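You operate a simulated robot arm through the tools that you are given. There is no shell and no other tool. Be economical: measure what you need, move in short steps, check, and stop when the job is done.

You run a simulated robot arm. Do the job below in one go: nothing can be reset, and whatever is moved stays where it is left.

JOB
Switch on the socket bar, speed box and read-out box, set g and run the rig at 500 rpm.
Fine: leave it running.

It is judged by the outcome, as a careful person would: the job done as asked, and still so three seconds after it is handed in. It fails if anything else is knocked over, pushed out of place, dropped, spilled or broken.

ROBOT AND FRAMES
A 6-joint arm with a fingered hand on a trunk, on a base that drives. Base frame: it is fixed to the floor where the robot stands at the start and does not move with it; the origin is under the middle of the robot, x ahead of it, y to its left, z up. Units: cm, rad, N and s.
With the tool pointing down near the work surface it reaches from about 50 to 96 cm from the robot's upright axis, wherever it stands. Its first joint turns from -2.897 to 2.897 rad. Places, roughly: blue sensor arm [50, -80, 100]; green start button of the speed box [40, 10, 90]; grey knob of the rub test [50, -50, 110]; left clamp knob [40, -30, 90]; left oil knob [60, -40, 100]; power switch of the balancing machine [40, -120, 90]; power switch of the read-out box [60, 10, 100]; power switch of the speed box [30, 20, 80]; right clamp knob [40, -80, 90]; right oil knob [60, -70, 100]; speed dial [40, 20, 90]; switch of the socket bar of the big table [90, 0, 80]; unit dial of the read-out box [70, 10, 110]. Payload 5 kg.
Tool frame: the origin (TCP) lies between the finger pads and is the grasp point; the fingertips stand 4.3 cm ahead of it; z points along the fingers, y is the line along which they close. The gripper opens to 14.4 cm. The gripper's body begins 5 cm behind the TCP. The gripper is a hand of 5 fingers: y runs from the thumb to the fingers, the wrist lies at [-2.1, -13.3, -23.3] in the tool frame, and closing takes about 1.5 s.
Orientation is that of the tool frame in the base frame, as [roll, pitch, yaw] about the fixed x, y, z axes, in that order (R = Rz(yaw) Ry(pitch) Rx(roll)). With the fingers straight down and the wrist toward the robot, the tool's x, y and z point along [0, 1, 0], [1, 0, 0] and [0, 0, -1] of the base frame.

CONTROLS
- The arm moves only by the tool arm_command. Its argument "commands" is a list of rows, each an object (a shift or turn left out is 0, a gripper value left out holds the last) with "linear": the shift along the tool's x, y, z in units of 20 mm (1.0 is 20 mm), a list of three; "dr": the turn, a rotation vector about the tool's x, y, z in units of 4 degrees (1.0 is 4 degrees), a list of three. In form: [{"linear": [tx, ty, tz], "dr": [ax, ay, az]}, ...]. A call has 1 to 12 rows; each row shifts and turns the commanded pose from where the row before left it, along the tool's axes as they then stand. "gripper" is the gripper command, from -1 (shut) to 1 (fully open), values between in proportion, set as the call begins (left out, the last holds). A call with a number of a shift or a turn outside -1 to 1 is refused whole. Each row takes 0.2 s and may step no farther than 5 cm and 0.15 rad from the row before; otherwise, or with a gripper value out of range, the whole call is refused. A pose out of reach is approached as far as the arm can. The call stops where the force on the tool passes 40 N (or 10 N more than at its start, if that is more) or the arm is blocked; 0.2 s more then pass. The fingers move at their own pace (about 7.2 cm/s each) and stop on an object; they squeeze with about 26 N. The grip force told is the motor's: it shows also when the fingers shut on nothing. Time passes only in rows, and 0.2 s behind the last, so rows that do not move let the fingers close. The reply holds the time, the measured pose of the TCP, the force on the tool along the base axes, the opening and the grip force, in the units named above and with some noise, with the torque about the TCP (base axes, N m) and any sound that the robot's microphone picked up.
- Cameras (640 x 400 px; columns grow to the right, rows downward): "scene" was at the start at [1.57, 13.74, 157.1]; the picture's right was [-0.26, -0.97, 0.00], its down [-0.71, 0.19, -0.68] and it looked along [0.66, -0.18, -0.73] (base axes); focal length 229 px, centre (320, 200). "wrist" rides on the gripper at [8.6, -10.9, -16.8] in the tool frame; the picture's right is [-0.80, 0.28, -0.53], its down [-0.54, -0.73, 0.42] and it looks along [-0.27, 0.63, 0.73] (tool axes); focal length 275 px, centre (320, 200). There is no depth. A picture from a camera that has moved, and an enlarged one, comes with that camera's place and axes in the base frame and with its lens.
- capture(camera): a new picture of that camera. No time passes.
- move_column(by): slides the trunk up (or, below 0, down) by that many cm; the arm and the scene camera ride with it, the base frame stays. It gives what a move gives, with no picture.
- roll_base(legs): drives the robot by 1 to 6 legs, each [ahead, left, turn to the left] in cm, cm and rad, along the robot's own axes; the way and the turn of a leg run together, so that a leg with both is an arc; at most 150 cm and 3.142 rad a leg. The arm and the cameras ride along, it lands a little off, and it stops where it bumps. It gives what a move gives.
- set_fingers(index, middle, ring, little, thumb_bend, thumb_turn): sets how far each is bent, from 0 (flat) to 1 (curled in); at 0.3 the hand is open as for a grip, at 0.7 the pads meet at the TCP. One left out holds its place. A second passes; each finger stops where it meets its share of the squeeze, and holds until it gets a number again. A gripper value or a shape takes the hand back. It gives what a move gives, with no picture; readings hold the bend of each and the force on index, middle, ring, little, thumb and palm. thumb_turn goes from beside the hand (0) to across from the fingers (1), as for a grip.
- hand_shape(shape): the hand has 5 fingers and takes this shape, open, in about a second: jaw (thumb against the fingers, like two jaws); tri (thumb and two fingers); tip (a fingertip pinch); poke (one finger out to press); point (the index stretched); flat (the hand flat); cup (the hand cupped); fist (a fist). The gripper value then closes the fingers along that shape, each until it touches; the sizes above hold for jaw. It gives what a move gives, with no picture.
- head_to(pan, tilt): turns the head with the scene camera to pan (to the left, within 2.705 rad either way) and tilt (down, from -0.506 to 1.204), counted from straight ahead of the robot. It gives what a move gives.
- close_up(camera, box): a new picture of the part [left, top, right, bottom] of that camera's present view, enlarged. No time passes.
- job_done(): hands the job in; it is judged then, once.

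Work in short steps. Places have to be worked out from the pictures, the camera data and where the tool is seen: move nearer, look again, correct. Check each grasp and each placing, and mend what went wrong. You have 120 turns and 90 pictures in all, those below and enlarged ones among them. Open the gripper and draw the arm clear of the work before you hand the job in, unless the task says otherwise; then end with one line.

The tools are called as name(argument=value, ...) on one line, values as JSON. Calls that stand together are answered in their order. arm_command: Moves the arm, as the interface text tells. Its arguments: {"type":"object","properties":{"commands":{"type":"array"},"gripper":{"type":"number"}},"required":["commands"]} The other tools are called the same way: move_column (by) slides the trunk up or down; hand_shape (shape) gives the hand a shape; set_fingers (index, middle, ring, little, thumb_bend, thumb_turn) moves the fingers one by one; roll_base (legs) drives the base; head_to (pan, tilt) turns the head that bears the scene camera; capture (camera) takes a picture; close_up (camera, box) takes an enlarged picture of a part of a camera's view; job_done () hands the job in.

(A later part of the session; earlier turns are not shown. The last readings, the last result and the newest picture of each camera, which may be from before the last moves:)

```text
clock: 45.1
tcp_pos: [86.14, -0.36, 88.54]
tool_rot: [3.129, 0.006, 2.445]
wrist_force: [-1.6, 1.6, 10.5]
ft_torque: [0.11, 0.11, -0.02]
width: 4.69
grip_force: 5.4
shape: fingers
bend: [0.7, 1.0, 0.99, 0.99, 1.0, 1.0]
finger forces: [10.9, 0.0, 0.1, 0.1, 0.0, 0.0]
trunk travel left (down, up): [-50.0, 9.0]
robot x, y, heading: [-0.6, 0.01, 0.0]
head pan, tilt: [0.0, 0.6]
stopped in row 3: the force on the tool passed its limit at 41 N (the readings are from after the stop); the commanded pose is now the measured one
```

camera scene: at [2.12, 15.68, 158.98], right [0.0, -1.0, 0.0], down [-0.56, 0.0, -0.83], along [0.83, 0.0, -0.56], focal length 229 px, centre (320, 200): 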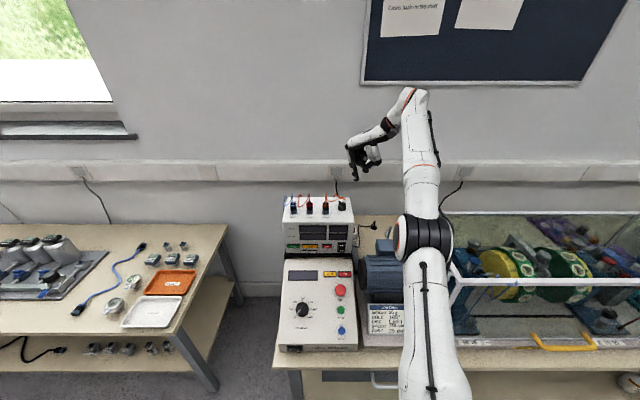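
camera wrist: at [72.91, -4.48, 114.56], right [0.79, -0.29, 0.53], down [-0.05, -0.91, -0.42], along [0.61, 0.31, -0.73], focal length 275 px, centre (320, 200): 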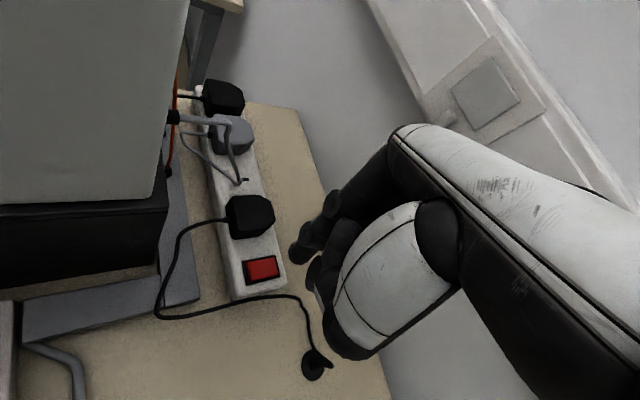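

The force peaked at 41 N, so something bottomed out. I lift and look.

arm_command(commands=[{"linear": [0, 0, -1]}, {"linear": [0, 0, -1]}, {"linear": [0, 0, -1]}, {"linear": [0, 0, -1]}])

close_up(camera="wrist", box=[200, 200, 360, 320])

close_up(camera="scene", box=[270, 180, 420, 340])

```text
clock: 46.1
tcp_pos: [85.77, -0.3, 96.36]
tool_rot: [3.135, 0.005, 2.443]
wrist_force: [0.3, -1.2, 0.9]
ft_torque: [0.0, 0.01, -0.06]
width: 4.84
grip_force: 0.0
shape: fingers
bend: [0.7, 1.0, 0.99, 0.99, 1.0, 1.0]
finger forces: [0.0, 0.0, 0.1, 0.0, 0.1, 0.0]
trunk travel left (down, up): [-50.0, 9.0]
robot x, y, heading: [-0.85, -0.22, -0.003]
head pan, tilt: [0.0, 0.6]
```

```text
3.33 times, centred on (280, 260) of wrist
camera zoom: at [72.05, -2.96, 112.92], right [0.79, -0.29, 0.54], down [-0.05, -0.9, -0.43], along [0.61, 0.31, -0.73], focal length 918 px, centre (453, 0)
```

zoom: 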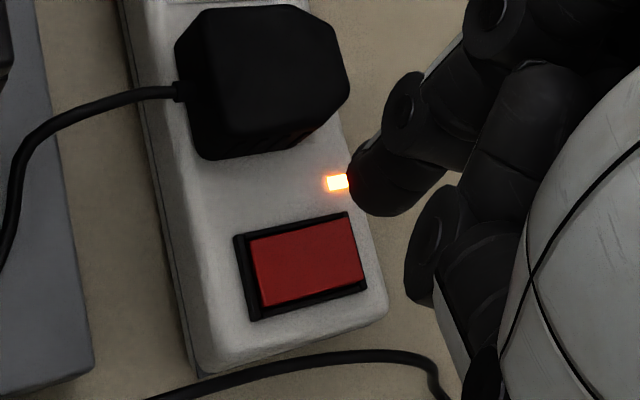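

```text
2.50 times, centred on (345, 260) of scene
camera zoom: at [2.12, 15.7, 158.98], right [0.0, -1.0, 0.0], down [-0.56, 0.0, -0.83], along [0.83, 0.0, -0.56], focal length 573 px, centre (258, 50)
```

zoom: 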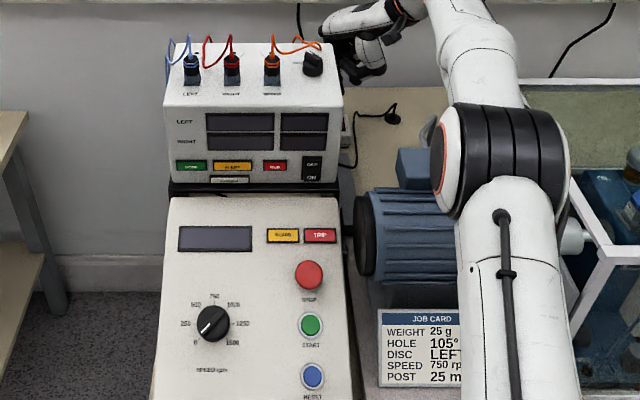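

The socket bar's lamp is lit: it's on. I retrace the path up and out beside the box.

arm_command(commands=[{"linear": [0, -0.3, -1]}, {"linear": [0.2, -0.4, -1]}, {"linear": [0.27, -0.35, -1]}, {"linear": [0.27, -0.35, -1]}, {"linear": [0.27, -0.3, -1]}, {"linear": [0.27, -0.3, -1]}, {"linear": [0.27, -0.3, -1]}, {"linear": [0.27, -0.3, -1]}, {"linear": [0.27, -0.3, -1]}, {"linear": [0.27, -0.3, -1]}, {"linear": [0.27, -0.3, -1]}, {"linear": [0.27, -0.3, -1]}])

capture(camera="wrist")

close_up(camera="scene", box=[310, 190, 370, 230])

```text
clock: 48.7
tcp_pos: [76.45, -2.38, 120.17]
tool_rot: [3.133, 0.005, 2.444]
wrist_force: [-0.5, -0.2, -0.4]
ft_torque: [0.01, -0.02, 0.01]
width: 4.86
grip_force: 0.1
shape: fingers
bend: [0.7, 1.0, 0.99, 0.99, 1.0, 1.0]
finger forces: [0.0, 0.0, 0.1, 0.0, 0.0, 0.1]
trunk travel left (down, up): [-50.0, 9.0]
robot x, y, heading: [-0.87, -0.35, 0.002]
head pan, tilt: [0.0, 0.6]
```

```text
51 pictures are left
camera wrist: at [62.68, -5.04, 136.74], right [0.79, -0.3, 0.54], down [-0.05, -0.9, -0.43], along [0.61, 0.31, -0.73], focal length 275 px, centre (320, 200)
```

wrist: 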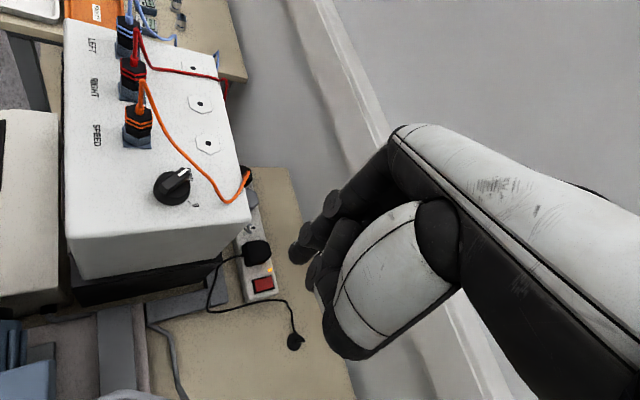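

```text
10.00 times, centred on (340, 210) of scene
camera zoom: at [2.09, 15.7, 158.98], right [0.0, -1.0, 0.0], down [-0.56, 0.0, -0.83], along [0.83, 0.0, -0.56], focal length 2291 px, centre (120, 100)
```

zoom: 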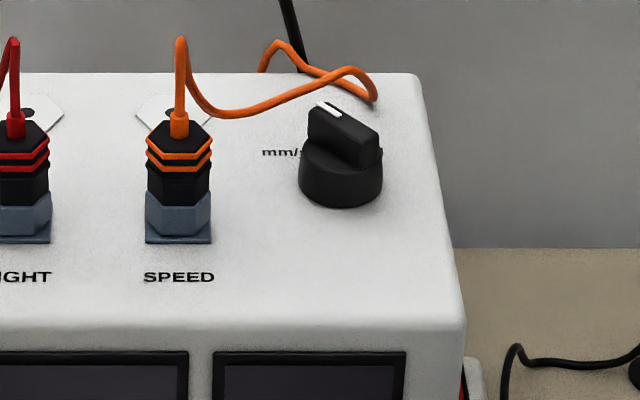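

Clear of the box. The unit dial's pointer is at mm/s (about 40° left of straight back), and g lies about 45° to the right. I'll try the fingertip-pinch shape for turning knobs and look at it.

hand_shape(shape="tip")

capture(camera="wrist")

close_up(camera="scene", box=[310, 120, 410, 230])

```text
clock: 49.6
tcp_pos: [76.45, -2.3, 120.03]
tool_rot: [3.134, 0.004, 2.444]
wrist_force: [-0.6, -1.3, 0.2]
ft_torque: [0.0, 0.03, -0.01]
width: 14.38
grip_force: 0.1
shape: tip
bend: [0.3, 0.98, 0.99, 0.99, 0.3, 0.98]
finger forces: [0.0, 0.1, 0.0, 0.1, 0.0, 0.0]
trunk travel left (down, up): [-50.0, 9.0]
robot x, y, heading: [-0.51, -0.21, -0.002]
head pan, tilt: [0.0, 0.6]
```

```text
49 pictures are left
camera wrist: at [62.74, -5.04, 136.67], right [0.79, -0.29, 0.54], down [-0.05, -0.9, -0.43], along [0.61, 0.31, -0.73], focal length 275 px, centre (320, 200)
```

wrist: 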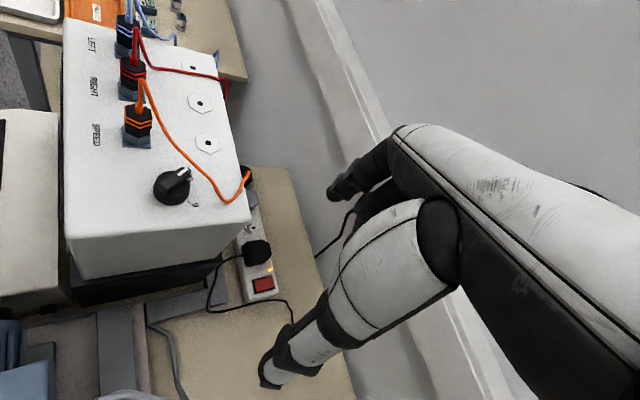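

```text
3.64 times, centred on (360, 175) of scene
camera zoom: at [2.13, 15.7, 158.98], right [0.0, -1.0, 0.0], down [-0.56, 0.0, -0.83], along [0.83, 0.0, -0.56], focal length 833 px, centre (174, 291)
```

zoom: 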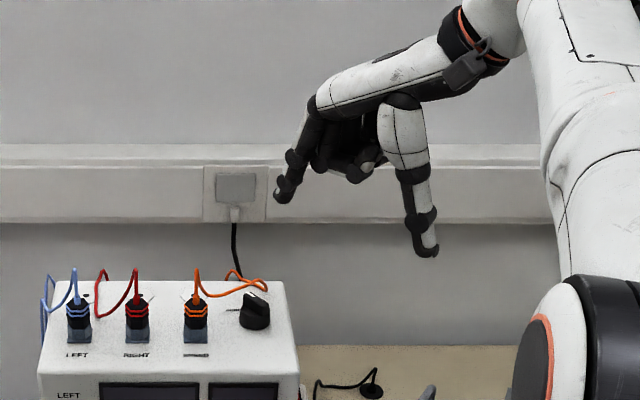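

The pinch shape is suitable: index and thumb out, the others curled. I move up and back over the right of the dial, partly close, then yaw further to +90°.

arm_command(commands=[{"linear": [0.79, -0.22, -0.5]}, {"linear": [0.79, -0.22, -0.5]}, {"linear": [0.79, -0.22, -0.5]}, {"linear": [0.79, -0.22, -0.5]}, {"linear": [0.79, -0.22, -0.5]}, {"linear": [0.79, -0.22, -0.5]}], gripper=-0.35)

arm_command(commands=[{"dr": [0, 0, -1]}, {"dr": [0, 0, -1]}, {"dr": [0, 0, -1]}, {"dr": [0, 0, -1]}, {"dr": [0, 0, -1]}, {"dr": [0, 0, -1]}, {"dr": [0, 0, -1]}, {"dr": [0, 0, -1]}, {"dr": [0, 0, -1]}, {"dr": [0, 0, -1]}])

capture(camera="wrist")

close_up(camera="scene", box=[290, 130, 410, 230])

```text
clock: 51.0
tcp_pos: [67.43, 1.64, 126.02]
tool_rot: [3.135, 0.004, 2.445]
wrist_force: [-0.5, -0.2, -0.3]
ft_torque: [0.02, 0.0, -0.03]
width: 4.75
grip_force: 0.2
shape: tip
bend: [0.73, 0.98, 0.99, 0.99, 0.74, 1.0]
finger forces: [0.0, 0.1, 0.0, 0.0, 0.0, 0.0]
trunk travel left (down, up): [-50.0, 9.0]
robot x, y, heading: [-0.4, -0.04, 0.001]
head pan, tilt: [0.0, 0.6]
```

```text
clock: 53.2
tcp_pos: [67.53, 1.57, 126.15]
tool_rot: [3.139, 0.008, -3.139]
wrist_force: [0.4, 0.5, 0.8]
ft_torque: [0.02, 0.0, -0.01]
width: 4.77
grip_force: 0.0
shape: tip
bend: [0.73, 0.98, 0.99, 0.99, 0.74, 1.0]
finger forces: [0.0, 0.0, 0.1, 0.0, 0.0, 0.1]
trunk travel left (down, up): [-50.0, 9.0]
robot x, y, heading: [-0.85, 0.02, 0.006]
head pan, tilt: [0.0, 0.6]
```

```text
47 pictures are left
camera wrist: at [58.84, -9.3, 142.69], right [0.79, 0.28, 0.54], down [0.55, -0.72, -0.42], along [0.27, 0.63, -0.73], focal length 275 px, centre (320, 200)
```

wrist: 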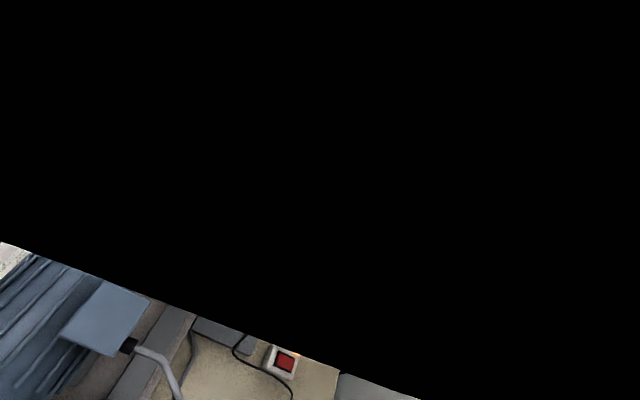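

```text
4.00 times, centred on (350, 180) of scene
camera zoom: at [2.17, 15.7, 158.98], right [0.0, -1.0, 0.0], down [-0.57, 0.0, -0.82], along [0.82, 0.0, -0.57], focal length 916 px, centre (200, 280)
```

zoom: 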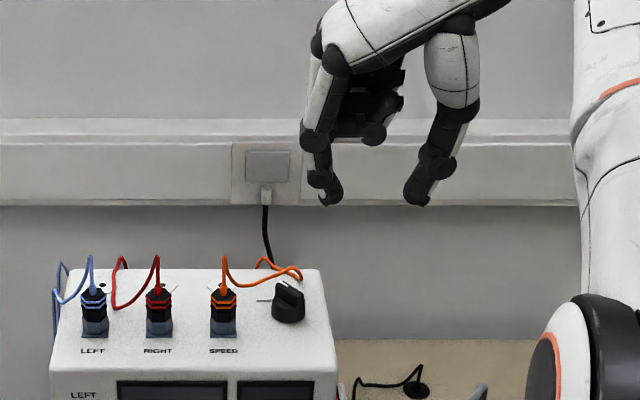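

At this yaw the wrist camera is blocked, so I'm not yet sure where the pinch sits sideways. I turn back to yaw 0, and do the speed-box work first to calibrate the pinch.

arm_command(commands=[{"dr": [0, 0, 1]}, {"dr": [0, 0, 1]}, {"dr": [0, 0, 1]}, {"dr": [0, 0, 1]}, {"dr": [0, 0, 1]}, {"dr": [0, 0, 1]}, {"dr": [0, 0, 1]}, {"dr": [0, 0, 1]}, {"dr": [0, 0, 1]}, {"dr": [0, 0, 1]}, {"dr": [0, 0, 1]}, {"dr": [0, 0, 1]}])

arm_command(commands=[{"dr": [0, 0, 1]}, {"dr": [0, 0, 1]}, {"dr": [0, 0, 1]}, {"dr": [0, 0, 1]}, {"dr": [0, 0, 1]}, {"dr": [0, 0, 1]}, {"dr": [0, 0, 1]}, {"dr": [0, 0, 1]}, {"dr": [0, 0, 1]}, {"dr": [0, 0, 1]}, {"dr": [0, 0, 0.5]}, {}], gripper=-1)

capture(camera="wrist")

close_up(camera="scene", box=[310, 120, 420, 220])

```text
clock: 55.8
tcp_pos: [67.49, 1.41, 126.14]
tool_rot: [3.133, 0.004, 2.304]
wrist_force: [0.1, 0.2, -0.9]
ft_torque: [-0.01, 0.01, 0.01]
width: 4.76
grip_force: 0.0
shape: tip
bend: [0.73, 0.98, 0.99, 0.99, 0.74, 1.0]
finger forces: [0.0, 0.1, 0.0, 0.1, 0.0, 0.1]
trunk travel left (down, up): [-50.0, 9.0]
robot x, y, heading: [-0.26, -0.29, -0.003]
head pan, tilt: [0.0, 0.6]
```

```text
clock: 58.4
tcp_pos: [67.52, 1.46, 126.19]
tool_rot: [3.132, -0.003, 1.57]
wrist_force: [0.2, 1.1, 0.2]
ft_torque: [0.02, 0.02, -0.01]
width: 0.01
grip_force: 26.1
shape: tip
bend: [0.7, 1.0, 1.0, 1.0, 0.59, 1.0]
finger forces: [0.0, 0.0, 0.0, 0.0, 0.1, 0.1]
trunk travel left (down, up): [-50.0, 9.0]
robot x, y, heading: [-0.97, -0.27, -0.0]
head pan, tilt: [0.0, 0.6]
```

```text
45 pictures are left
camera wrist: at [56.56, 10.23, 142.82], right [0.28, -0.8, 0.53], down [-0.72, -0.54, -0.43], along [0.63, -0.27, -0.73], focal length 275 px, centre (320, 200)
```

wrist: 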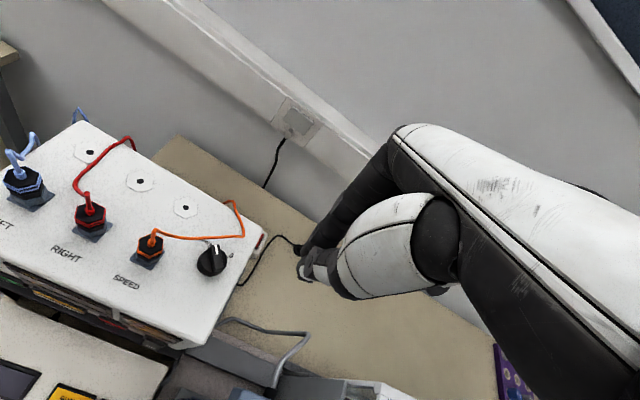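

```text
4.00 times, centred on (365, 170) of scene
camera zoom: at [2.13, 15.7, 158.98], right [0.0, -1.0, 0.0], down [-0.56, 0.0, -0.83], along [0.83, 0.0, -0.56], focal length 916 px, centre (140, 320)
```

zoom: 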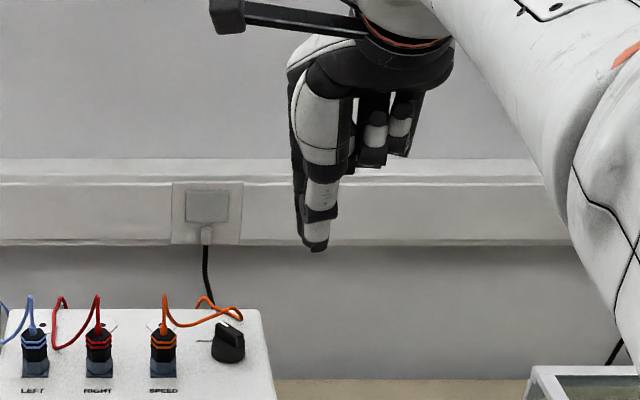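

The closed pinch sits almost on the tool axis (thumb at x≈0, index slightly +), with tips about 4.5–4.9 cm beyond the TCP. I go back to yaw +90 with a narrower opening, to grip the unit dial.

arm_command(commands=[{"dr": [0, 0, -1]}, {"dr": [0, 0, -1]}, {"dr": [0, 0, -1]}, {"dr": [0, 0, -1]}, {"dr": [0, 0, -1]}, {"dr": [0, 0, -1]}, {"dr": [0, 0, -1]}, {"dr": [0, 0, -1]}, {"dr": [0, 0, -1]}, {"dr": [0, 0, -1]}, {"dr": [0, 0, -1]}, {"dr": [0, 0, -1]}], gripper=-0.5)

arm_command(commands=[{"dr": [0, 0, -1]}, {"dr": [0, 0, -1]}, {"dr": [0, 0, -1]}, {"dr": [0, 0, -1]}, {"dr": [0, 0, -1]}, {"dr": [0, 0, -1]}, {"dr": [0, 0, -1]}, {"dr": [0, 0, -1]}, {"dr": [0, 0, -1]}, {"dr": [0, 0, -1]}, {"dr": [0, 0, -0.5]}])

close_up(camera="scene", box=[290, 130, 410, 230])

```text
clock: 61.0
tcp_pos: [67.42, 1.4, 125.99]
tool_rot: [3.135, 0.004, 2.41]
wrist_force: [-0.1, -0.2, 0.1]
ft_torque: [0.01, -0.02, -0.02]
width: 3.53
grip_force: 0.0
shape: tip
bend: [0.73, 0.98, 0.99, 0.99, 0.74, 1.0]
finger forces: [0.0, 0.0, 0.1, 0.0, 0.0, 0.0]
trunk travel left (down, up): [-50.0, 9.0]
robot x, y, heading: [-0.44, 0.17, 0.006]
head pan, tilt: [0.0, 0.6]
```

```text
clock: 63.4
tcp_pos: [67.48, 1.69, 126.08]
tool_rot: [3.139, 0.008, -3.14]
wrist_force: [-1.1, 0.7, 0.7]
ft_torque: [0.02, -0.01, -0.01]
width: 3.58
grip_force: 0.0
shape: tip
bend: [0.73, 0.98, 0.99, 0.99, 0.74, 1.0]
finger forces: [0.0, 0.0, 0.1, 0.1, 0.0, 0.0]
trunk travel left (down, up): [-50.0, 9.0]
robot x, y, heading: [-0.67, 0.4, -0.001]
head pan, tilt: [0.0, 0.6]
```

```text
4.00 times, centred on (350, 180) of scene
camera zoom: at [2.15, 15.7, 158.98], right [0.0, -1.0, 0.0], down [-0.57, 0.0, -0.82], along [0.82, 0.0, -0.57], focal length 916 px, centre (200, 280)
```

zoom: 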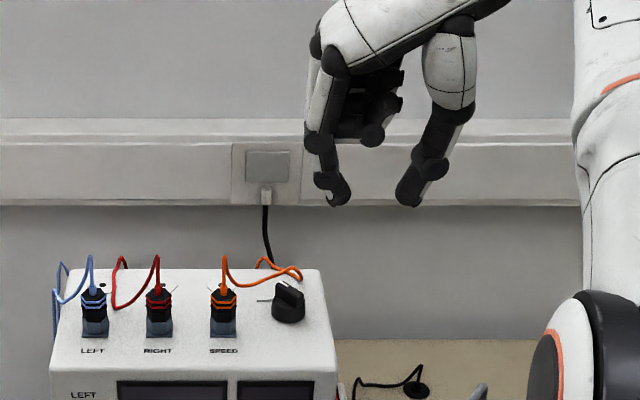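

An orange cable runs close to the dial's left and rear, so pinching there would touch it. Better: with the single index, push the near end of the pointer bar leftward from the right side, which also turns it clockwise. I return to yaw 0 and take the poke finger.

arm_command(commands=[{"dr": [0, 0, 1]}, {"dr": [0, 0, 1]}, {"dr": [0, 0, 1]}, {"dr": [0, 0, 1]}, {"dr": [0, 0, 1]}, {"dr": [0, 0, 1]}, {"dr": [0, 0, 1]}, {"dr": [0, 0, 1]}, {"dr": [0, 0, 1]}, {"dr": [0, 0, 1]}, {"dr": [0, 0, 1]}, {"dr": [0, 0, 1]}])

arm_command(commands=[{"dr": [0, 0, 1]}, {"dr": [0, 0, 1]}, {"dr": [0, 0, 1]}, {"dr": [0, 0, 1]}, {"dr": [0, 0, 1]}, {"dr": [0, 0, 1]}, {"dr": [0, 0, 1]}, {"dr": [0, 0, 1]}, {"dr": [0, 0, 1]}, {"dr": [0, 0, 1]}, {"dr": [0, 0, 0.5]}])

hand_shape(shape="poke")

set_fingers(middle=1.0)

arm_command(commands=[{"linear": [0.4, 0, 0.5]}, {"linear": [0, 0, 0.5]}, {"linear": [0, 0, 0.5]}])

capture(camera="wrist")

close_up(camera="scene", box=[310, 150, 400, 220])

```text
clock: 66.0
tcp_pos: [67.46, 1.56, 126.02]
tool_rot: [3.133, 0.006, 2.304]
wrist_force: [-1.0, 0.4, -0.2]
ft_torque: [0.0, 0.0, -0.02]
width: 3.56
grip_force: 0.0
shape: tip
bend: [0.73, 0.98, 0.99, 0.99, 0.74, 1.0]
finger forces: [0.0, 0.1, 0.0, 0.0, 0.0, 0.0]
trunk travel left (down, up): [-50.0, 9.0]
robot x, y, heading: [-0.53, 0.08, 0.002]
head pan, tilt: [0.0, 0.6]
```

```text
clock: 68.4
tcp_pos: [67.52, 1.54, 126.1]
tool_rot: [3.132, -0.002, 1.571]
wrist_force: [0.0, 0.5, -0.2]
ft_torque: [0.02, 0.0, 0.01]
width: 3.56
grip_force: 0.0
shape: tip
bend: [0.73, 0.98, 0.99, 0.99, 0.74, 1.0]
finger forces: [0.0, 0.1, 0.1, 0.0, 0.0, 0.0]
trunk travel left (down, up): [-50.0, 9.0]
robot x, y, heading: [-0.8, -0.08, 0.003]
head pan, tilt: [0.0, 0.6]
```

```text
clock: 69.3
tcp_pos: [67.42, 1.54, 126.18]
tool_rot: [3.133, -0.001, 1.574]
wrist_force: [-0.1, 0.7, 0.3]
ft_torque: [-0.02, -0.01, -0.03]
width: 0.0
grip_force: 0.1
shape: poke
bend: [0.7, 0.7, 0.99, 0.99, 1.0, 1.0]
finger forces: [0.0, 0.0, 0.0, 0.0, 0.1, 0.0]
trunk travel left (down, up): [-50.0, 9.0]
robot x, y, heading: [-0.26, -0.48, -0.001]
head pan, tilt: [0.0, 0.6]
```

```text
clock: 70.3
tcp_pos: [67.62, 1.49, 126.08]
tool_rot: [3.133, -0.002, 1.573]
wrist_force: [0.2, 0.7, -0.3]
ft_torque: [0.0, -0.01, 0.0]
width: 4.87
grip_force: 0.1
shape: fingers
bend: [0.7, 1.0, 0.99, 0.99, 1.0, 1.0]
finger forces: [0.0, 0.0, 0.0, 0.0, 0.0, 0.0]
trunk travel left (down, up): [-50.0, 9.0]
robot x, y, heading: [-0.68, 0.24, -0.0]
head pan, tilt: [0.0, 0.6]
```

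```text
clock: 71.1
tcp_pos: [67.44, 2.42, 123.12]
tool_rot: [3.134, -0.003, 1.572]
wrist_force: [-0.1, 0.4, 0.3]
ft_torque: [-0.01, 0.0, 0.0]
width: 4.88
grip_force: 0.0
shape: fingers
bend: [0.7, 1.0, 0.99, 0.99, 1.0, 1.0]
finger forces: [0.0, 0.1, 0.1, 0.0, 0.0, 0.1]
trunk travel left (down, up): [-50.0, 9.0]
robot x, y, heading: [-0.61, -0.07, 0.003]
head pan, tilt: [0.0, 0.6]
```

```text
42 pictures are left
camera wrist: at [56.49, 10.94, 139.72], right [0.28, -0.8, 0.53], down [-0.72, -0.54, -0.43], along [0.63, -0.26, -0.73], focal length 275 px, centre (320, 200)
```

wrist: 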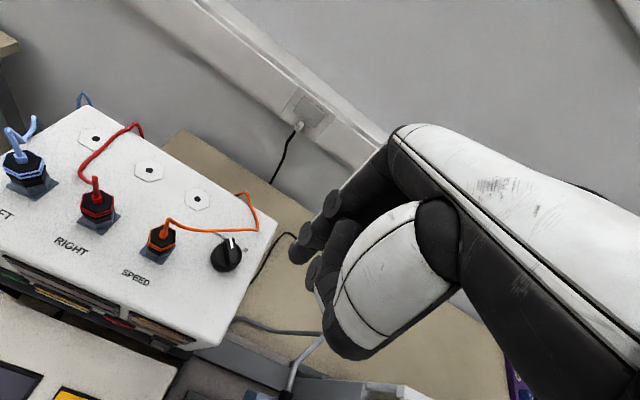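

```text
5.71 times, centred on (355, 185) of scene
camera zoom: at [2.13, 15.69, 158.98], right [0.0, -1.0, 0.0], down [-0.56, 0.0, -0.83], along [0.83, 0.0, -0.56], focal length 1309 px, centre (120, 286)
```

zoom: 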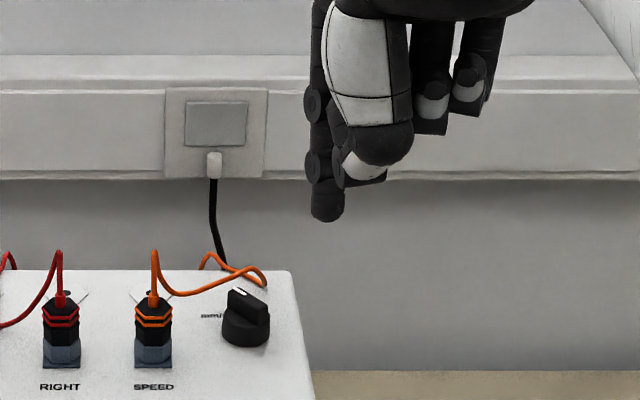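

Tip estimated at TCP + (0.2, 1.0, −4.6); dial centre (67.9, 7.8, top 112). I lower the finger to the right of the dial, tip at bar height.

arm_command(commands=[{"linear": [0.65, 0, 0.8]}, {"linear": [0, 0, 1]}, {"linear": [0, 0, 1]}, {"linear": [0, 0, 0.9]}])

close_up(camera="wrist", box=[180, 180, 340, 300])

close_up(camera="scene", box=[315, 180, 375, 220])

```text
clock: 72.1
tcp_pos: [67.49, 3.47, 115.62]
tool_rot: [3.132, -0.001, 1.573]
wrist_force: [-0.3, 0.0, -0.1]
ft_torque: [0.05, -0.02, 0.03]
width: 4.86
grip_force: 0.1
shape: fingers
bend: [0.7, 1.0, 0.99, 0.99, 1.0, 1.0]
finger forces: [0.0, 0.1, 0.1, 0.0, 0.0, 0.0]
trunk travel left (down, up): [-50.0, 9.0]
robot x, y, heading: [-0.33, 0.05, -0.001]
head pan, tilt: [0.0, 0.6]
```

```text
3.33 times, centred on (260, 240) of wrist
camera zoom: at [56.59, 12.19, 132.26], right [0.28, -0.8, 0.53], down [-0.72, -0.54, -0.43], along [0.63, -0.26, -0.73], focal length 918 px, centre (520, 67)
```

zoom: 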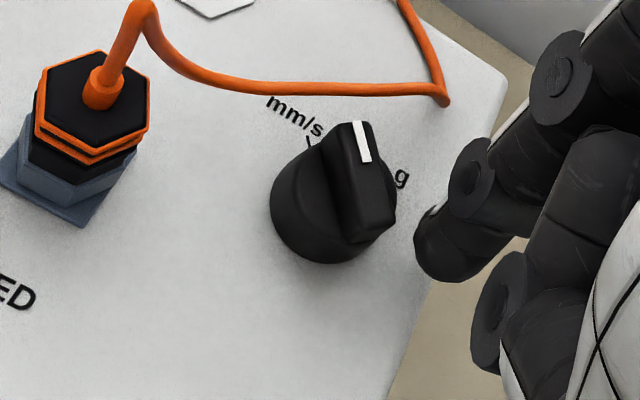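

```text
10.00 times, centred on (345, 200) of scene
camera zoom: at [2.14, 15.71, 158.98], right [0.0, -1.0, 0.0], down [-0.57, 0.0, -0.82], along [0.82, 0.0, -0.57], focal length 2291 px, centre (70, 200)
```

zoom: 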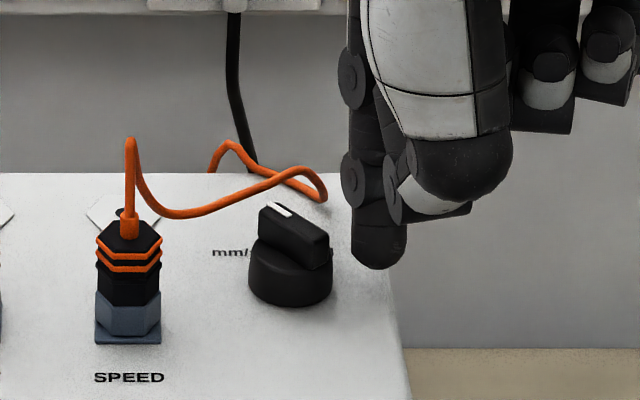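

Views are excellent; the pointer sits at mm/s and g is to its right. I move the finger nearer, then push left against the near end of the bar, about halfway.

arm_command(commands=[{"linear": [0.1, -0.45, 0.05]}, {"linear": [0.5, -0.05, 0]}, {"linear": [0.3, -0.1, 0]}])

close_up(camera="wrist", box=[180, 180, 340, 300])

```text
clock: 72.9
tcp_pos: [66.51, 5.48, 115.54]
tool_rot: [3.132, -0.005, 1.574]
wrist_force: [-5.8, -2.0, 2.1]
ft_torque: [-0.01, 0.2, 0.09]
width: 4.57
grip_force: 2.9
shape: fingers
bend: [0.7, 1.0, 0.99, 0.99, 1.0, 1.0]
finger forces: [6.0, 0.1, 0.1, 0.0, 0.0, 0.0]
trunk travel left (down, up): [-50.0, 9.0]
robot x, y, heading: [-0.36, -0.21, -0.0]
head pan, tilt: [0.0, 0.6]
```

```text
3.33 times, centred on (260, 240) of wrist
camera zoom: at [55.41, 14.12, 132.19], right [0.28, -0.8, 0.53], down [-0.72, -0.54, -0.43], along [0.63, -0.26, -0.73], focal length 918 px, centre (520, 67)
```

zoom: 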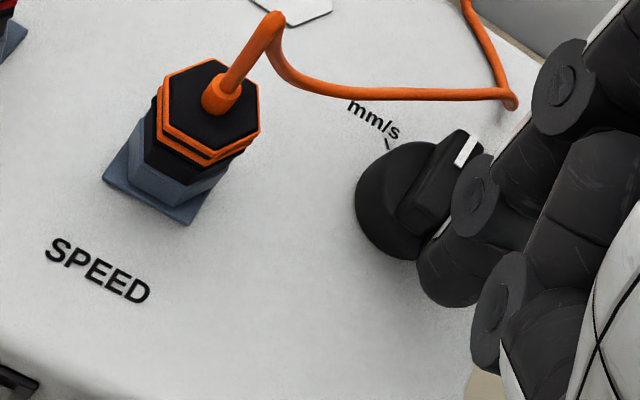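

The bar is turning clockwise (pointer swung some 35–40°). I carry on round the arc.

arm_command(commands=[{"linear": [0.25, -0.25, 0]}, {"linear": [0.25, -0.2, 0]}])

close_up(camera="wrist", box=[180, 180, 340, 300])

```text
clock: 73.5
tcp_pos: [65.55, 6.28, 115.6]
tool_rot: [3.133, -0.002, 1.569]
wrist_force: [-0.9, -2.5, 1.0]
ft_torque: [-0.06, 0.04, -0.02]
width: 4.76
grip_force: 1.3
shape: fingers
bend: [0.7, 1.0, 0.99, 0.99, 1.0, 1.0]
finger forces: [2.9, 0.1, 0.0, 0.0, 0.0, 0.0]
trunk travel left (down, up): [-50.0, 9.0]
robot x, y, heading: [-0.59, 0.14, 0.0]
head pan, tilt: [0.0, 0.6]
```

```text
3.33 times, centred on (260, 240) of wrist
camera zoom: at [54.52, 14.95, 132.21], right [0.28, -0.8, 0.53], down [-0.72, -0.54, -0.43], along [0.63, -0.27, -0.73], focal length 918 px, centre (520, 67)
```

zoom: 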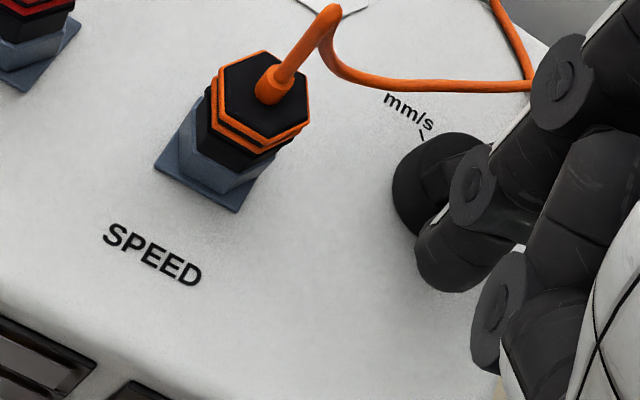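

The knob is occluded here; I check from the scene camera.

close_up(camera="scene", box=[315, 180, 375, 220])

```text
10.00 times, centred on (345, 200) of scene
camera zoom: at [2.1, 15.67, 158.98], right [0.0, -1.0, 0.0], down [-0.56, 0.0, -0.83], along [0.83, 0.0, -0.56], focal length 2291 px, centre (70, 200)
```

zoom: 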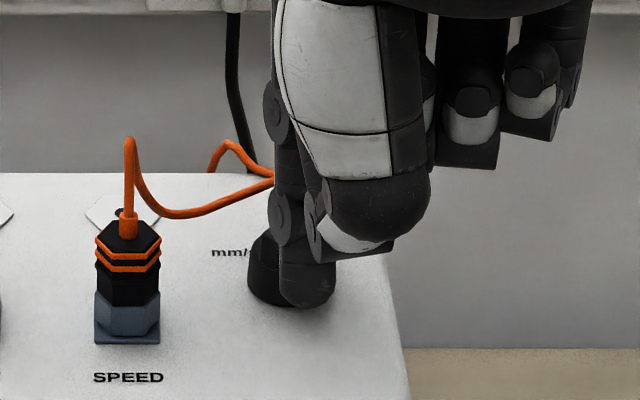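

I lift the finger straight up to see the dial.

arm_command(commands=[{"linear": [-0.1, -0.2, 0]}, {"linear": [0, 0, -0.9]}, {"linear": [0, 0, -0.9]}, {"linear": [-0.8, 0, -0.5]}, {"linear": [-1, 0, 0]}])

close_up(camera="wrist", box=[180, 180, 340, 300])

close_up(camera="scene", box=[315, 180, 375, 220])

```text
clock: 74.7
tcp_pos: [65.12, 2.77, 120.16]
tool_rot: [3.134, -0.002, 1.572]
wrist_force: [0.2, 0.2, -0.2]
ft_torque: [0.02, -0.02, 0.0]
width: 4.85
grip_force: 0.0
shape: fingers
bend: [0.7, 1.0, 0.99, 0.99, 1.0, 1.0]
finger forces: [0.1, 0.1, 0.0, 0.0, 0.1, 0.1]
trunk travel left (down, up): [-50.0, 9.0]
robot x, y, heading: [-0.71, -0.22, 0.004]
head pan, tilt: [0.0, 0.6]
```

```text
3.33 times, centred on (260, 240) of wrist
camera zoom: at [54.13, 11.36, 136.8], right [0.28, -0.8, 0.53], down [-0.72, -0.54, -0.43], along [0.63, -0.26, -0.73], focal length 918 px, centre (520, 67)
```

zoom: 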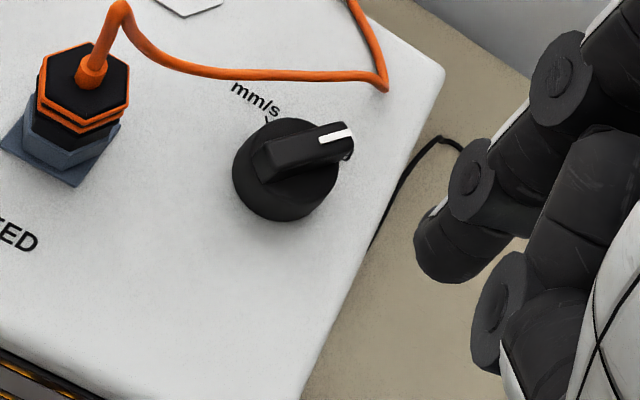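

```text
10.00 times, centred on (345, 200) of scene
camera zoom: at [2.12, 15.68, 158.98], right [0.0, -1.0, 0.0], down [-0.56, 0.0, -0.83], along [0.83, 0.0, -0.56], focal length 2291 px, centre (70, 200)
```

zoom: 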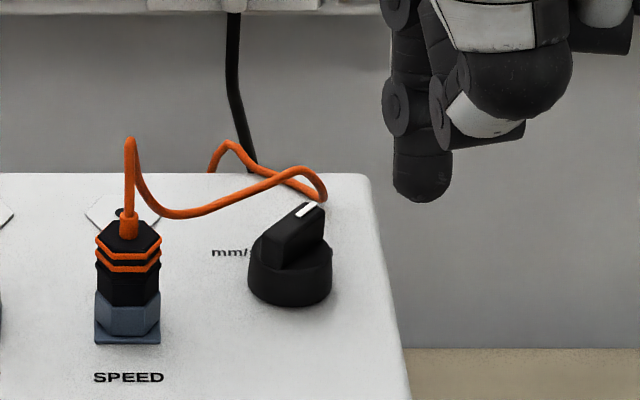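

The pointer is now on g (about 38° right, symmetric with mm/s at 37° left). Next the read-out power switch (front face, ON at the bottom). I raise the arm, back the base 20 cm and pitch the finger forward 30°.

arm_command(commands=[{"linear": [0, 0, -1]}, {"linear": [0, 0, -1]}, {"linear": [0, 0, -1]}])

roll_base(legs=[[-20, 0, 0]])

arm_command(commands=[{"dr": [-1, 0, 0]}, {"dr": [-1, 0, 0]}, {"dr": [-1, 0, 0]}, {"dr": [-1, 0, 0]}, {"dr": [-1, 0, 0]}, {"dr": [-1, 0, 0]}, {"dr": [-1, 0, 0]}, {"dr": [-0.5, 0, 0]}])

capture(camera="scene")

capture(camera="wrist")

```text
clock: 75.5
tcp_pos: [64.93, 2.76, 126.25]
tool_rot: [3.133, -0.001, 1.574]
wrist_force: [0.2, 0.6, 0.1]
ft_torque: [0.03, -0.01, -0.03]
width: 4.85
grip_force: 0.1
shape: fingers
bend: [0.7, 1.0, 0.99, 0.99, 1.0, 1.0]
finger forces: [0.0, 0.1, 0.1, 0.0, 0.1, 0.0]
trunk travel left (down, up): [-50.0, 9.0]
robot x, y, heading: [-0.55, -0.66, 0.003]
head pan, tilt: [0.0, 0.6]
```

```text
clock: 77.1
tcp_pos: [44.71, 2.48, 126.43]
tool_rot: [3.133, -0.002, 1.567]
wrist_force: [0.8, 1.2, 0.7]
ft_torque: [-0.03, -0.03, 0.01]
width: 4.88
grip_force: 0.0
shape: fingers
bend: [0.7, 1.0, 0.99, 0.99, 1.0, 1.0]
finger forces: [0.0, 0.0, 0.0, 0.1, 0.0, 0.1]
trunk travel left (down, up): [-50.0, 9.0]
robot x, y, heading: [-21.12, -0.33, -0.002]
head pan, tilt: [0.0, 0.6]
```

```text
clock: 78.9
tcp_pos: [44.69, 2.58, 126.29]
tool_rot: [2.608, -0.003, 1.567]
wrist_force: [0.6, 0.0, 0.2]
ft_torque: [0.0, -0.01, 0.04]
width: 4.9
grip_force: 0.0
shape: fingers
bend: [0.7, 1.0, 0.99, 0.99, 1.0, 1.0]
finger forces: [0.1, 0.1, 0.1, 0.1, 0.0, 0.0]
trunk travel left (down, up): [-50.0, 9.0]
robot x, y, heading: [-20.83, 0.17, 0.001]
head pan, tilt: [0.0, 0.6]
```

```text
33 pictures are left
camera scene: at [-18.03, 15.7, 158.98], right [0.0, -1.0, 0.0], down [-0.56, 0.0, -0.83], along [0.83, 0.0, -0.56], focal length 229 px, centre (320, 200)
```

scene: 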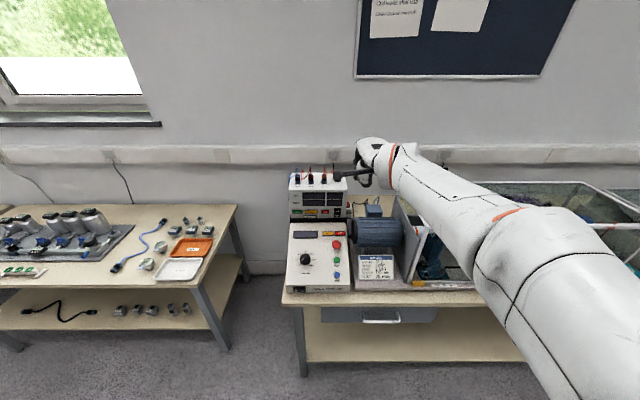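

```text
32 pictures are left
camera wrist: at [26.89, 11.26, 135.24], right [-0.03, -0.8, 0.6], down [-0.41, -0.54, -0.74], along [0.91, -0.27, -0.31], focal length 275 px, centre (320, 200)
```

wrist: 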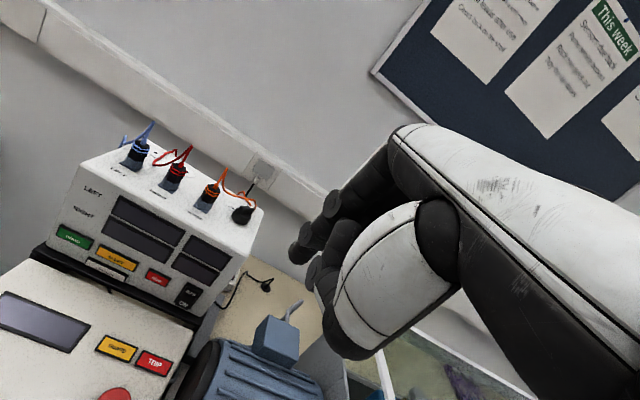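

The wrist and scene rays agree: the ON half is at about (62.3, 7.7, 95.2). I go to a staging point in front of and above it.

arm_command(commands=[{"linear": [0.186, -0.285, 0.956]}, {"linear": [0.186, -0.285, 0.956]}, {"linear": [0.186, -0.285, 0.956]}, {"linear": [0.186, -0.285, 0.956]}, {"linear": [0.186, -0.285, 0.956]}, {"linear": [0.186, -0.285, 0.956]}, {"linear": [0.186, -0.285, 0.956]}, {"linear": [0.186, -0.285, 0.956]}, {"linear": [0.186, -0.285, 0.956]}, {"linear": [0.186, -0.285, 0.956]}, {"linear": [0.186, -0.285, 0.956]}])

capture(camera="wrist")

close_up(camera="scene", box=[280, 160, 400, 300])

```text
clock: 81.3
tcp_pos: [49.41, 6.61, 106.88]
tool_rot: [2.612, 0.001, 1.558]
wrist_force: [0.7, -0.3, 0.4]
ft_torque: [0.02, 0.03, -0.01]
width: 4.88
grip_force: 0.0
shape: fingers
bend: [0.7, 1.0, 0.99, 0.99, 1.0, 1.0]
finger forces: [0.0, 0.0, 0.0, 0.1, 0.1, 0.1]
out of reach, approached as far as the arm can: row 4, 5, 11
trunk travel left (down, up): [-50.0, 9.0]
robot x, y, heading: [-20.95, -0.22, -0.002]
head pan, tilt: [0.0, 0.6]
```

```text
31 pictures are left
camera wrist: at [31.7, 15.5, 115.76], right [-0.03, -0.8, 0.61], down [-0.42, -0.54, -0.73], along [0.91, -0.28, -0.32], focal length 275 px, centre (320, 200)
```

wrist: 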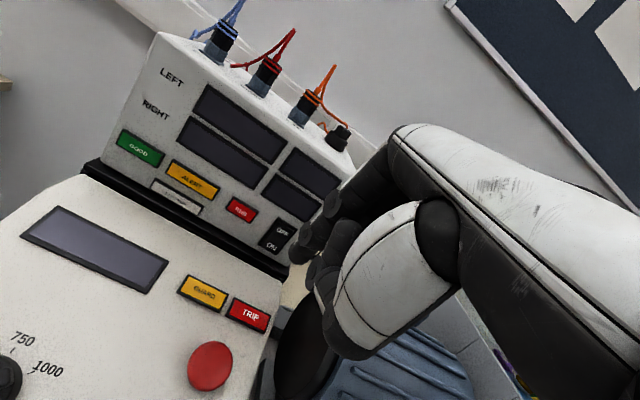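

```text
2.86 times, centred on (340, 230) of scene
camera zoom: at [-18.02, 15.71, 158.98], right [0.0, -1.0, 0.0], down [-0.57, 0.0, -0.82], along [0.82, 0.0, -0.57], focal length 654 px, centre (263, 114)
```

zoom: 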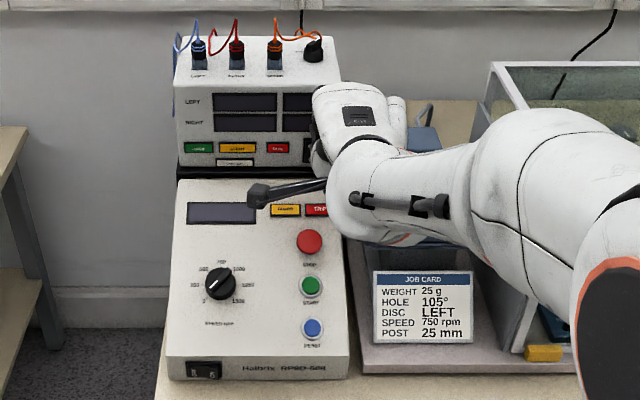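

The pose is near a limit because the wrist is close to the trunk. I back the base off another 15 cm, then reach forward.

roll_base(legs=[[-15, 0, 0]])

```text
clock: 82.7
tcp_pos: [34.29, 6.36, 107.04]
tool_rot: [2.612, 0.002, 1.555]
wrist_force: [0.4, -0.1, 0.0]
ft_torque: [-0.01, 0.04, 0.02]
width: 4.86
grip_force: 0.1
shape: fingers
bend: [0.7, 1.0, 0.99, 0.99, 1.0, 1.0]
finger forces: [0.1, 0.0, 0.1, 0.1, 0.1, 0.0]
trunk travel left (down, up): [-50.0, 9.0]
robot x, y, heading: [-35.93, -0.01, -0.001]
head pan, tilt: [0.0, 0.6]
```

I reach forward to just in front of the ON half.

arm_command(commands=[{"linear": [0.025, 0.77, 0.91]}, {"linear": [0.025, 0.77, 0.91]}, {"linear": [0.025, 0.77, 0.91]}, {"linear": [0.025, 0.77, 0.91]}, {"linear": [0.025, 0.77, 0.91]}, {"linear": [0.025, 0.77, 0.91]}, {"linear": [0.025, 0.77, 0.91]}, {"linear": [0.025, 0.77, 0.91]}, {"linear": [0.025, 0.77, 0.91]}, {"linear": [0.025, 0.77, 0.91]}])

close_up(camera="wrist", box=[220, 190, 380, 310])

close_up(camera="scene", box=[290, 150, 390, 230])

```text
clock: 84.9
tcp_pos: [56.94, 6.5, 99.05]
tool_rot: [2.608, 0.002, 1.552]
wrist_force: [-2.9, 1.1, 4.3]
ft_torque: [0.11, -0.01, 0.09]
width: 4.79
grip_force: 2.8
shape: fingers
bend: [0.7, 1.0, 0.99, 0.99, 1.0, 1.0]
finger forces: [5.3, 0.0, 0.0, 0.0, 0.1, 0.0]
trunk travel left (down, up): [-50.0, 9.0]
robot x, y, heading: [-35.56, -0.3, -0.008]
head pan, tilt: [0.0, 0.6]
```

```text
3.33 times, centred on (300, 250) of wrist
camera zoom: at [39.3, 15.51, 107.97], right [-0.04, -0.8, 0.6], down [-0.42, -0.54, -0.73], along [0.91, -0.28, -0.31], focal length 918 px, centre (387, 33)
```

zoom: 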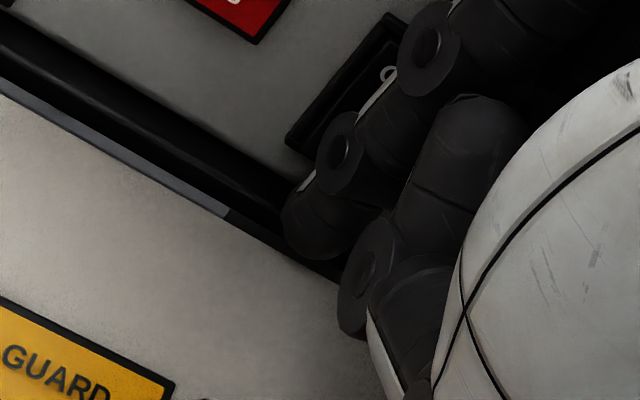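

```text
5.00 times, centred on (340, 190) of scene
camera zoom: at [-33.13, 15.76, 159.0], right [-0.01, -1.0, 0.0], down [-0.56, 0.0, -0.83], along [0.83, -0.01, -0.56], focal length 1145 px, centre (220, 250)
```

zoom: 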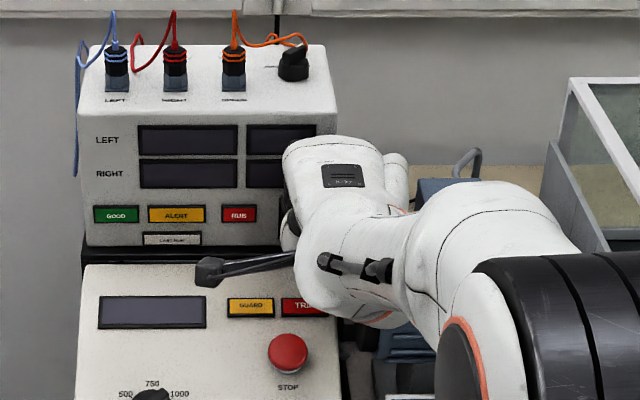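

The finger met something at 5 N, probably the rear top edge of the speed box just under the switch. I raise it 0.6 cm and push forward in small steps.

arm_command(commands=[{"linear": [0, 0.16, -0.28]}, {"linear": [0.1, 0.22, 0.126]}, {"linear": [0, 0.22, 0.126]}])

close_up(camera="wrist", box=[220, 190, 380, 310])

```text
clock: 85.7
tcp_pos: [57.53, 6.55, 99.71]
tool_rot: [2.611, 0.0, 1.558]
wrist_force: [-26.5, -3.0, 2.7]
ft_torque: [0.14, -0.48, -0.23]
width: 4.57
grip_force: 13.9
shape: fingers
bend: [0.7, 1.0, 0.99, 0.99, 1.0, 1.0]
finger forces: [10.9, 15.7, 0.0, 0.0, 0.0, 0.1]
trunk travel left (down, up): [-50.0, 9.0]
robot x, y, heading: [-35.95, -0.15, -0.012]
head pan, tilt: [0.0, 0.6]
```

```text
3.33 times, centred on (300, 250) of wrist
camera zoom: at [39.85, 15.59, 108.57], right [-0.04, -0.79, 0.61], down [-0.42, -0.54, -0.73], along [0.91, -0.28, -0.32], focal length 918 px, centre (387, 33)
```

zoom: 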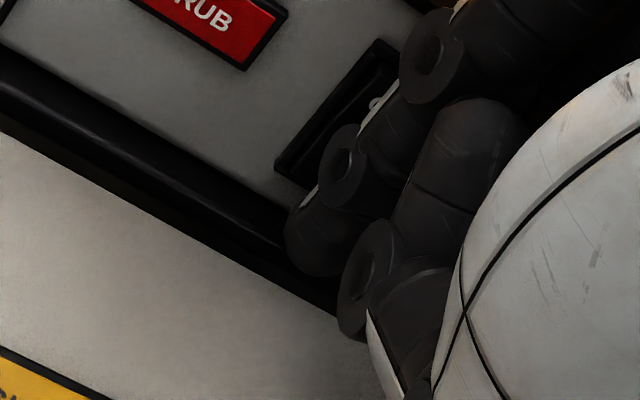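

The curled middle knuckle is pressing the box face too, so I back off and look.

arm_command(commands=[{"linear": [0, -0.44, -0.25]}, {"linear": [0, -0.44, -0.25]}, {"linear": [0, -0.44, -0.25]}, {"linear": [-0.2, -0.44, -0.5]}, {"linear": [0, -0.44, -0.5]}])

capture(camera="wrist")

close_up(camera="wrist", box=[200, 160, 360, 280])

```text
clock: 86.9
tcp_pos: [52.15, 6.48, 100.35]
tool_rot: [2.613, 0.002, 1.555]
wrist_force: [0.5, 0.4, 1.6]
ft_torque: [-0.06, 0.04, -0.02]
width: 4.85
grip_force: 0.3
shape: fingers
bend: [0.7, 1.0, 0.99, 0.99, 1.0, 1.0]
finger forces: [0.1, 0.0, 0.1, 1.0, 0.0, 0.2]
trunk travel left (down, up): [-50.0, 9.0]
robot x, y, heading: [-35.86, -0.01, -0.004]
head pan, tilt: [0.0, 0.6]
```

```text
26 pictures are left
camera wrist: at [34.63, 15.53, 109.25], right [-0.04, -0.79, 0.61], down [-0.42, -0.54, -0.73], along [0.91, -0.28, -0.32], focal length 275 px, centre (320, 200)
```

wrist: 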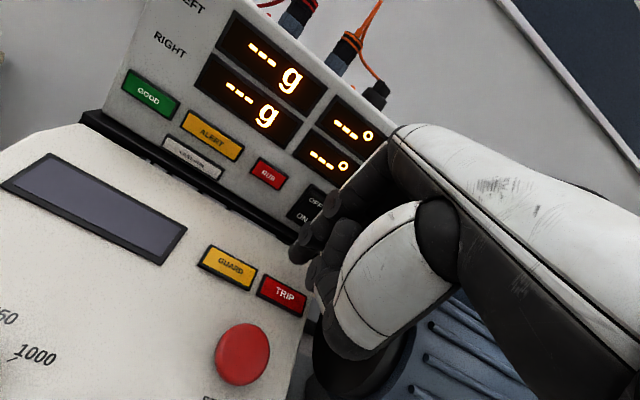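

```text
3.33 times, centred on (280, 220) of wrist
camera zoom: at [34.63, 15.53, 109.25], right [-0.04, -0.79, 0.61], down [-0.42, -0.54, -0.73], along [0.91, -0.28, -0.32], focal length 918 px, centre (453, 133)
```

zoom: 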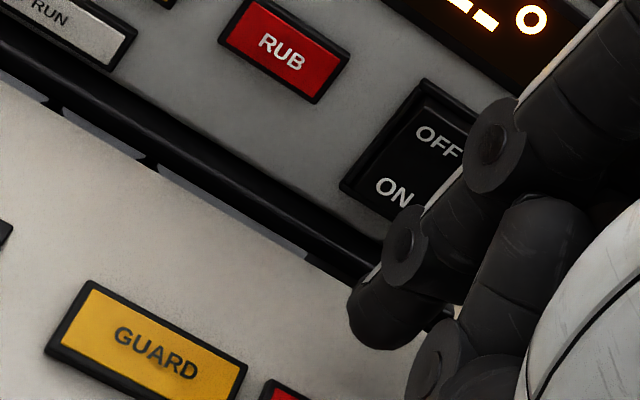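

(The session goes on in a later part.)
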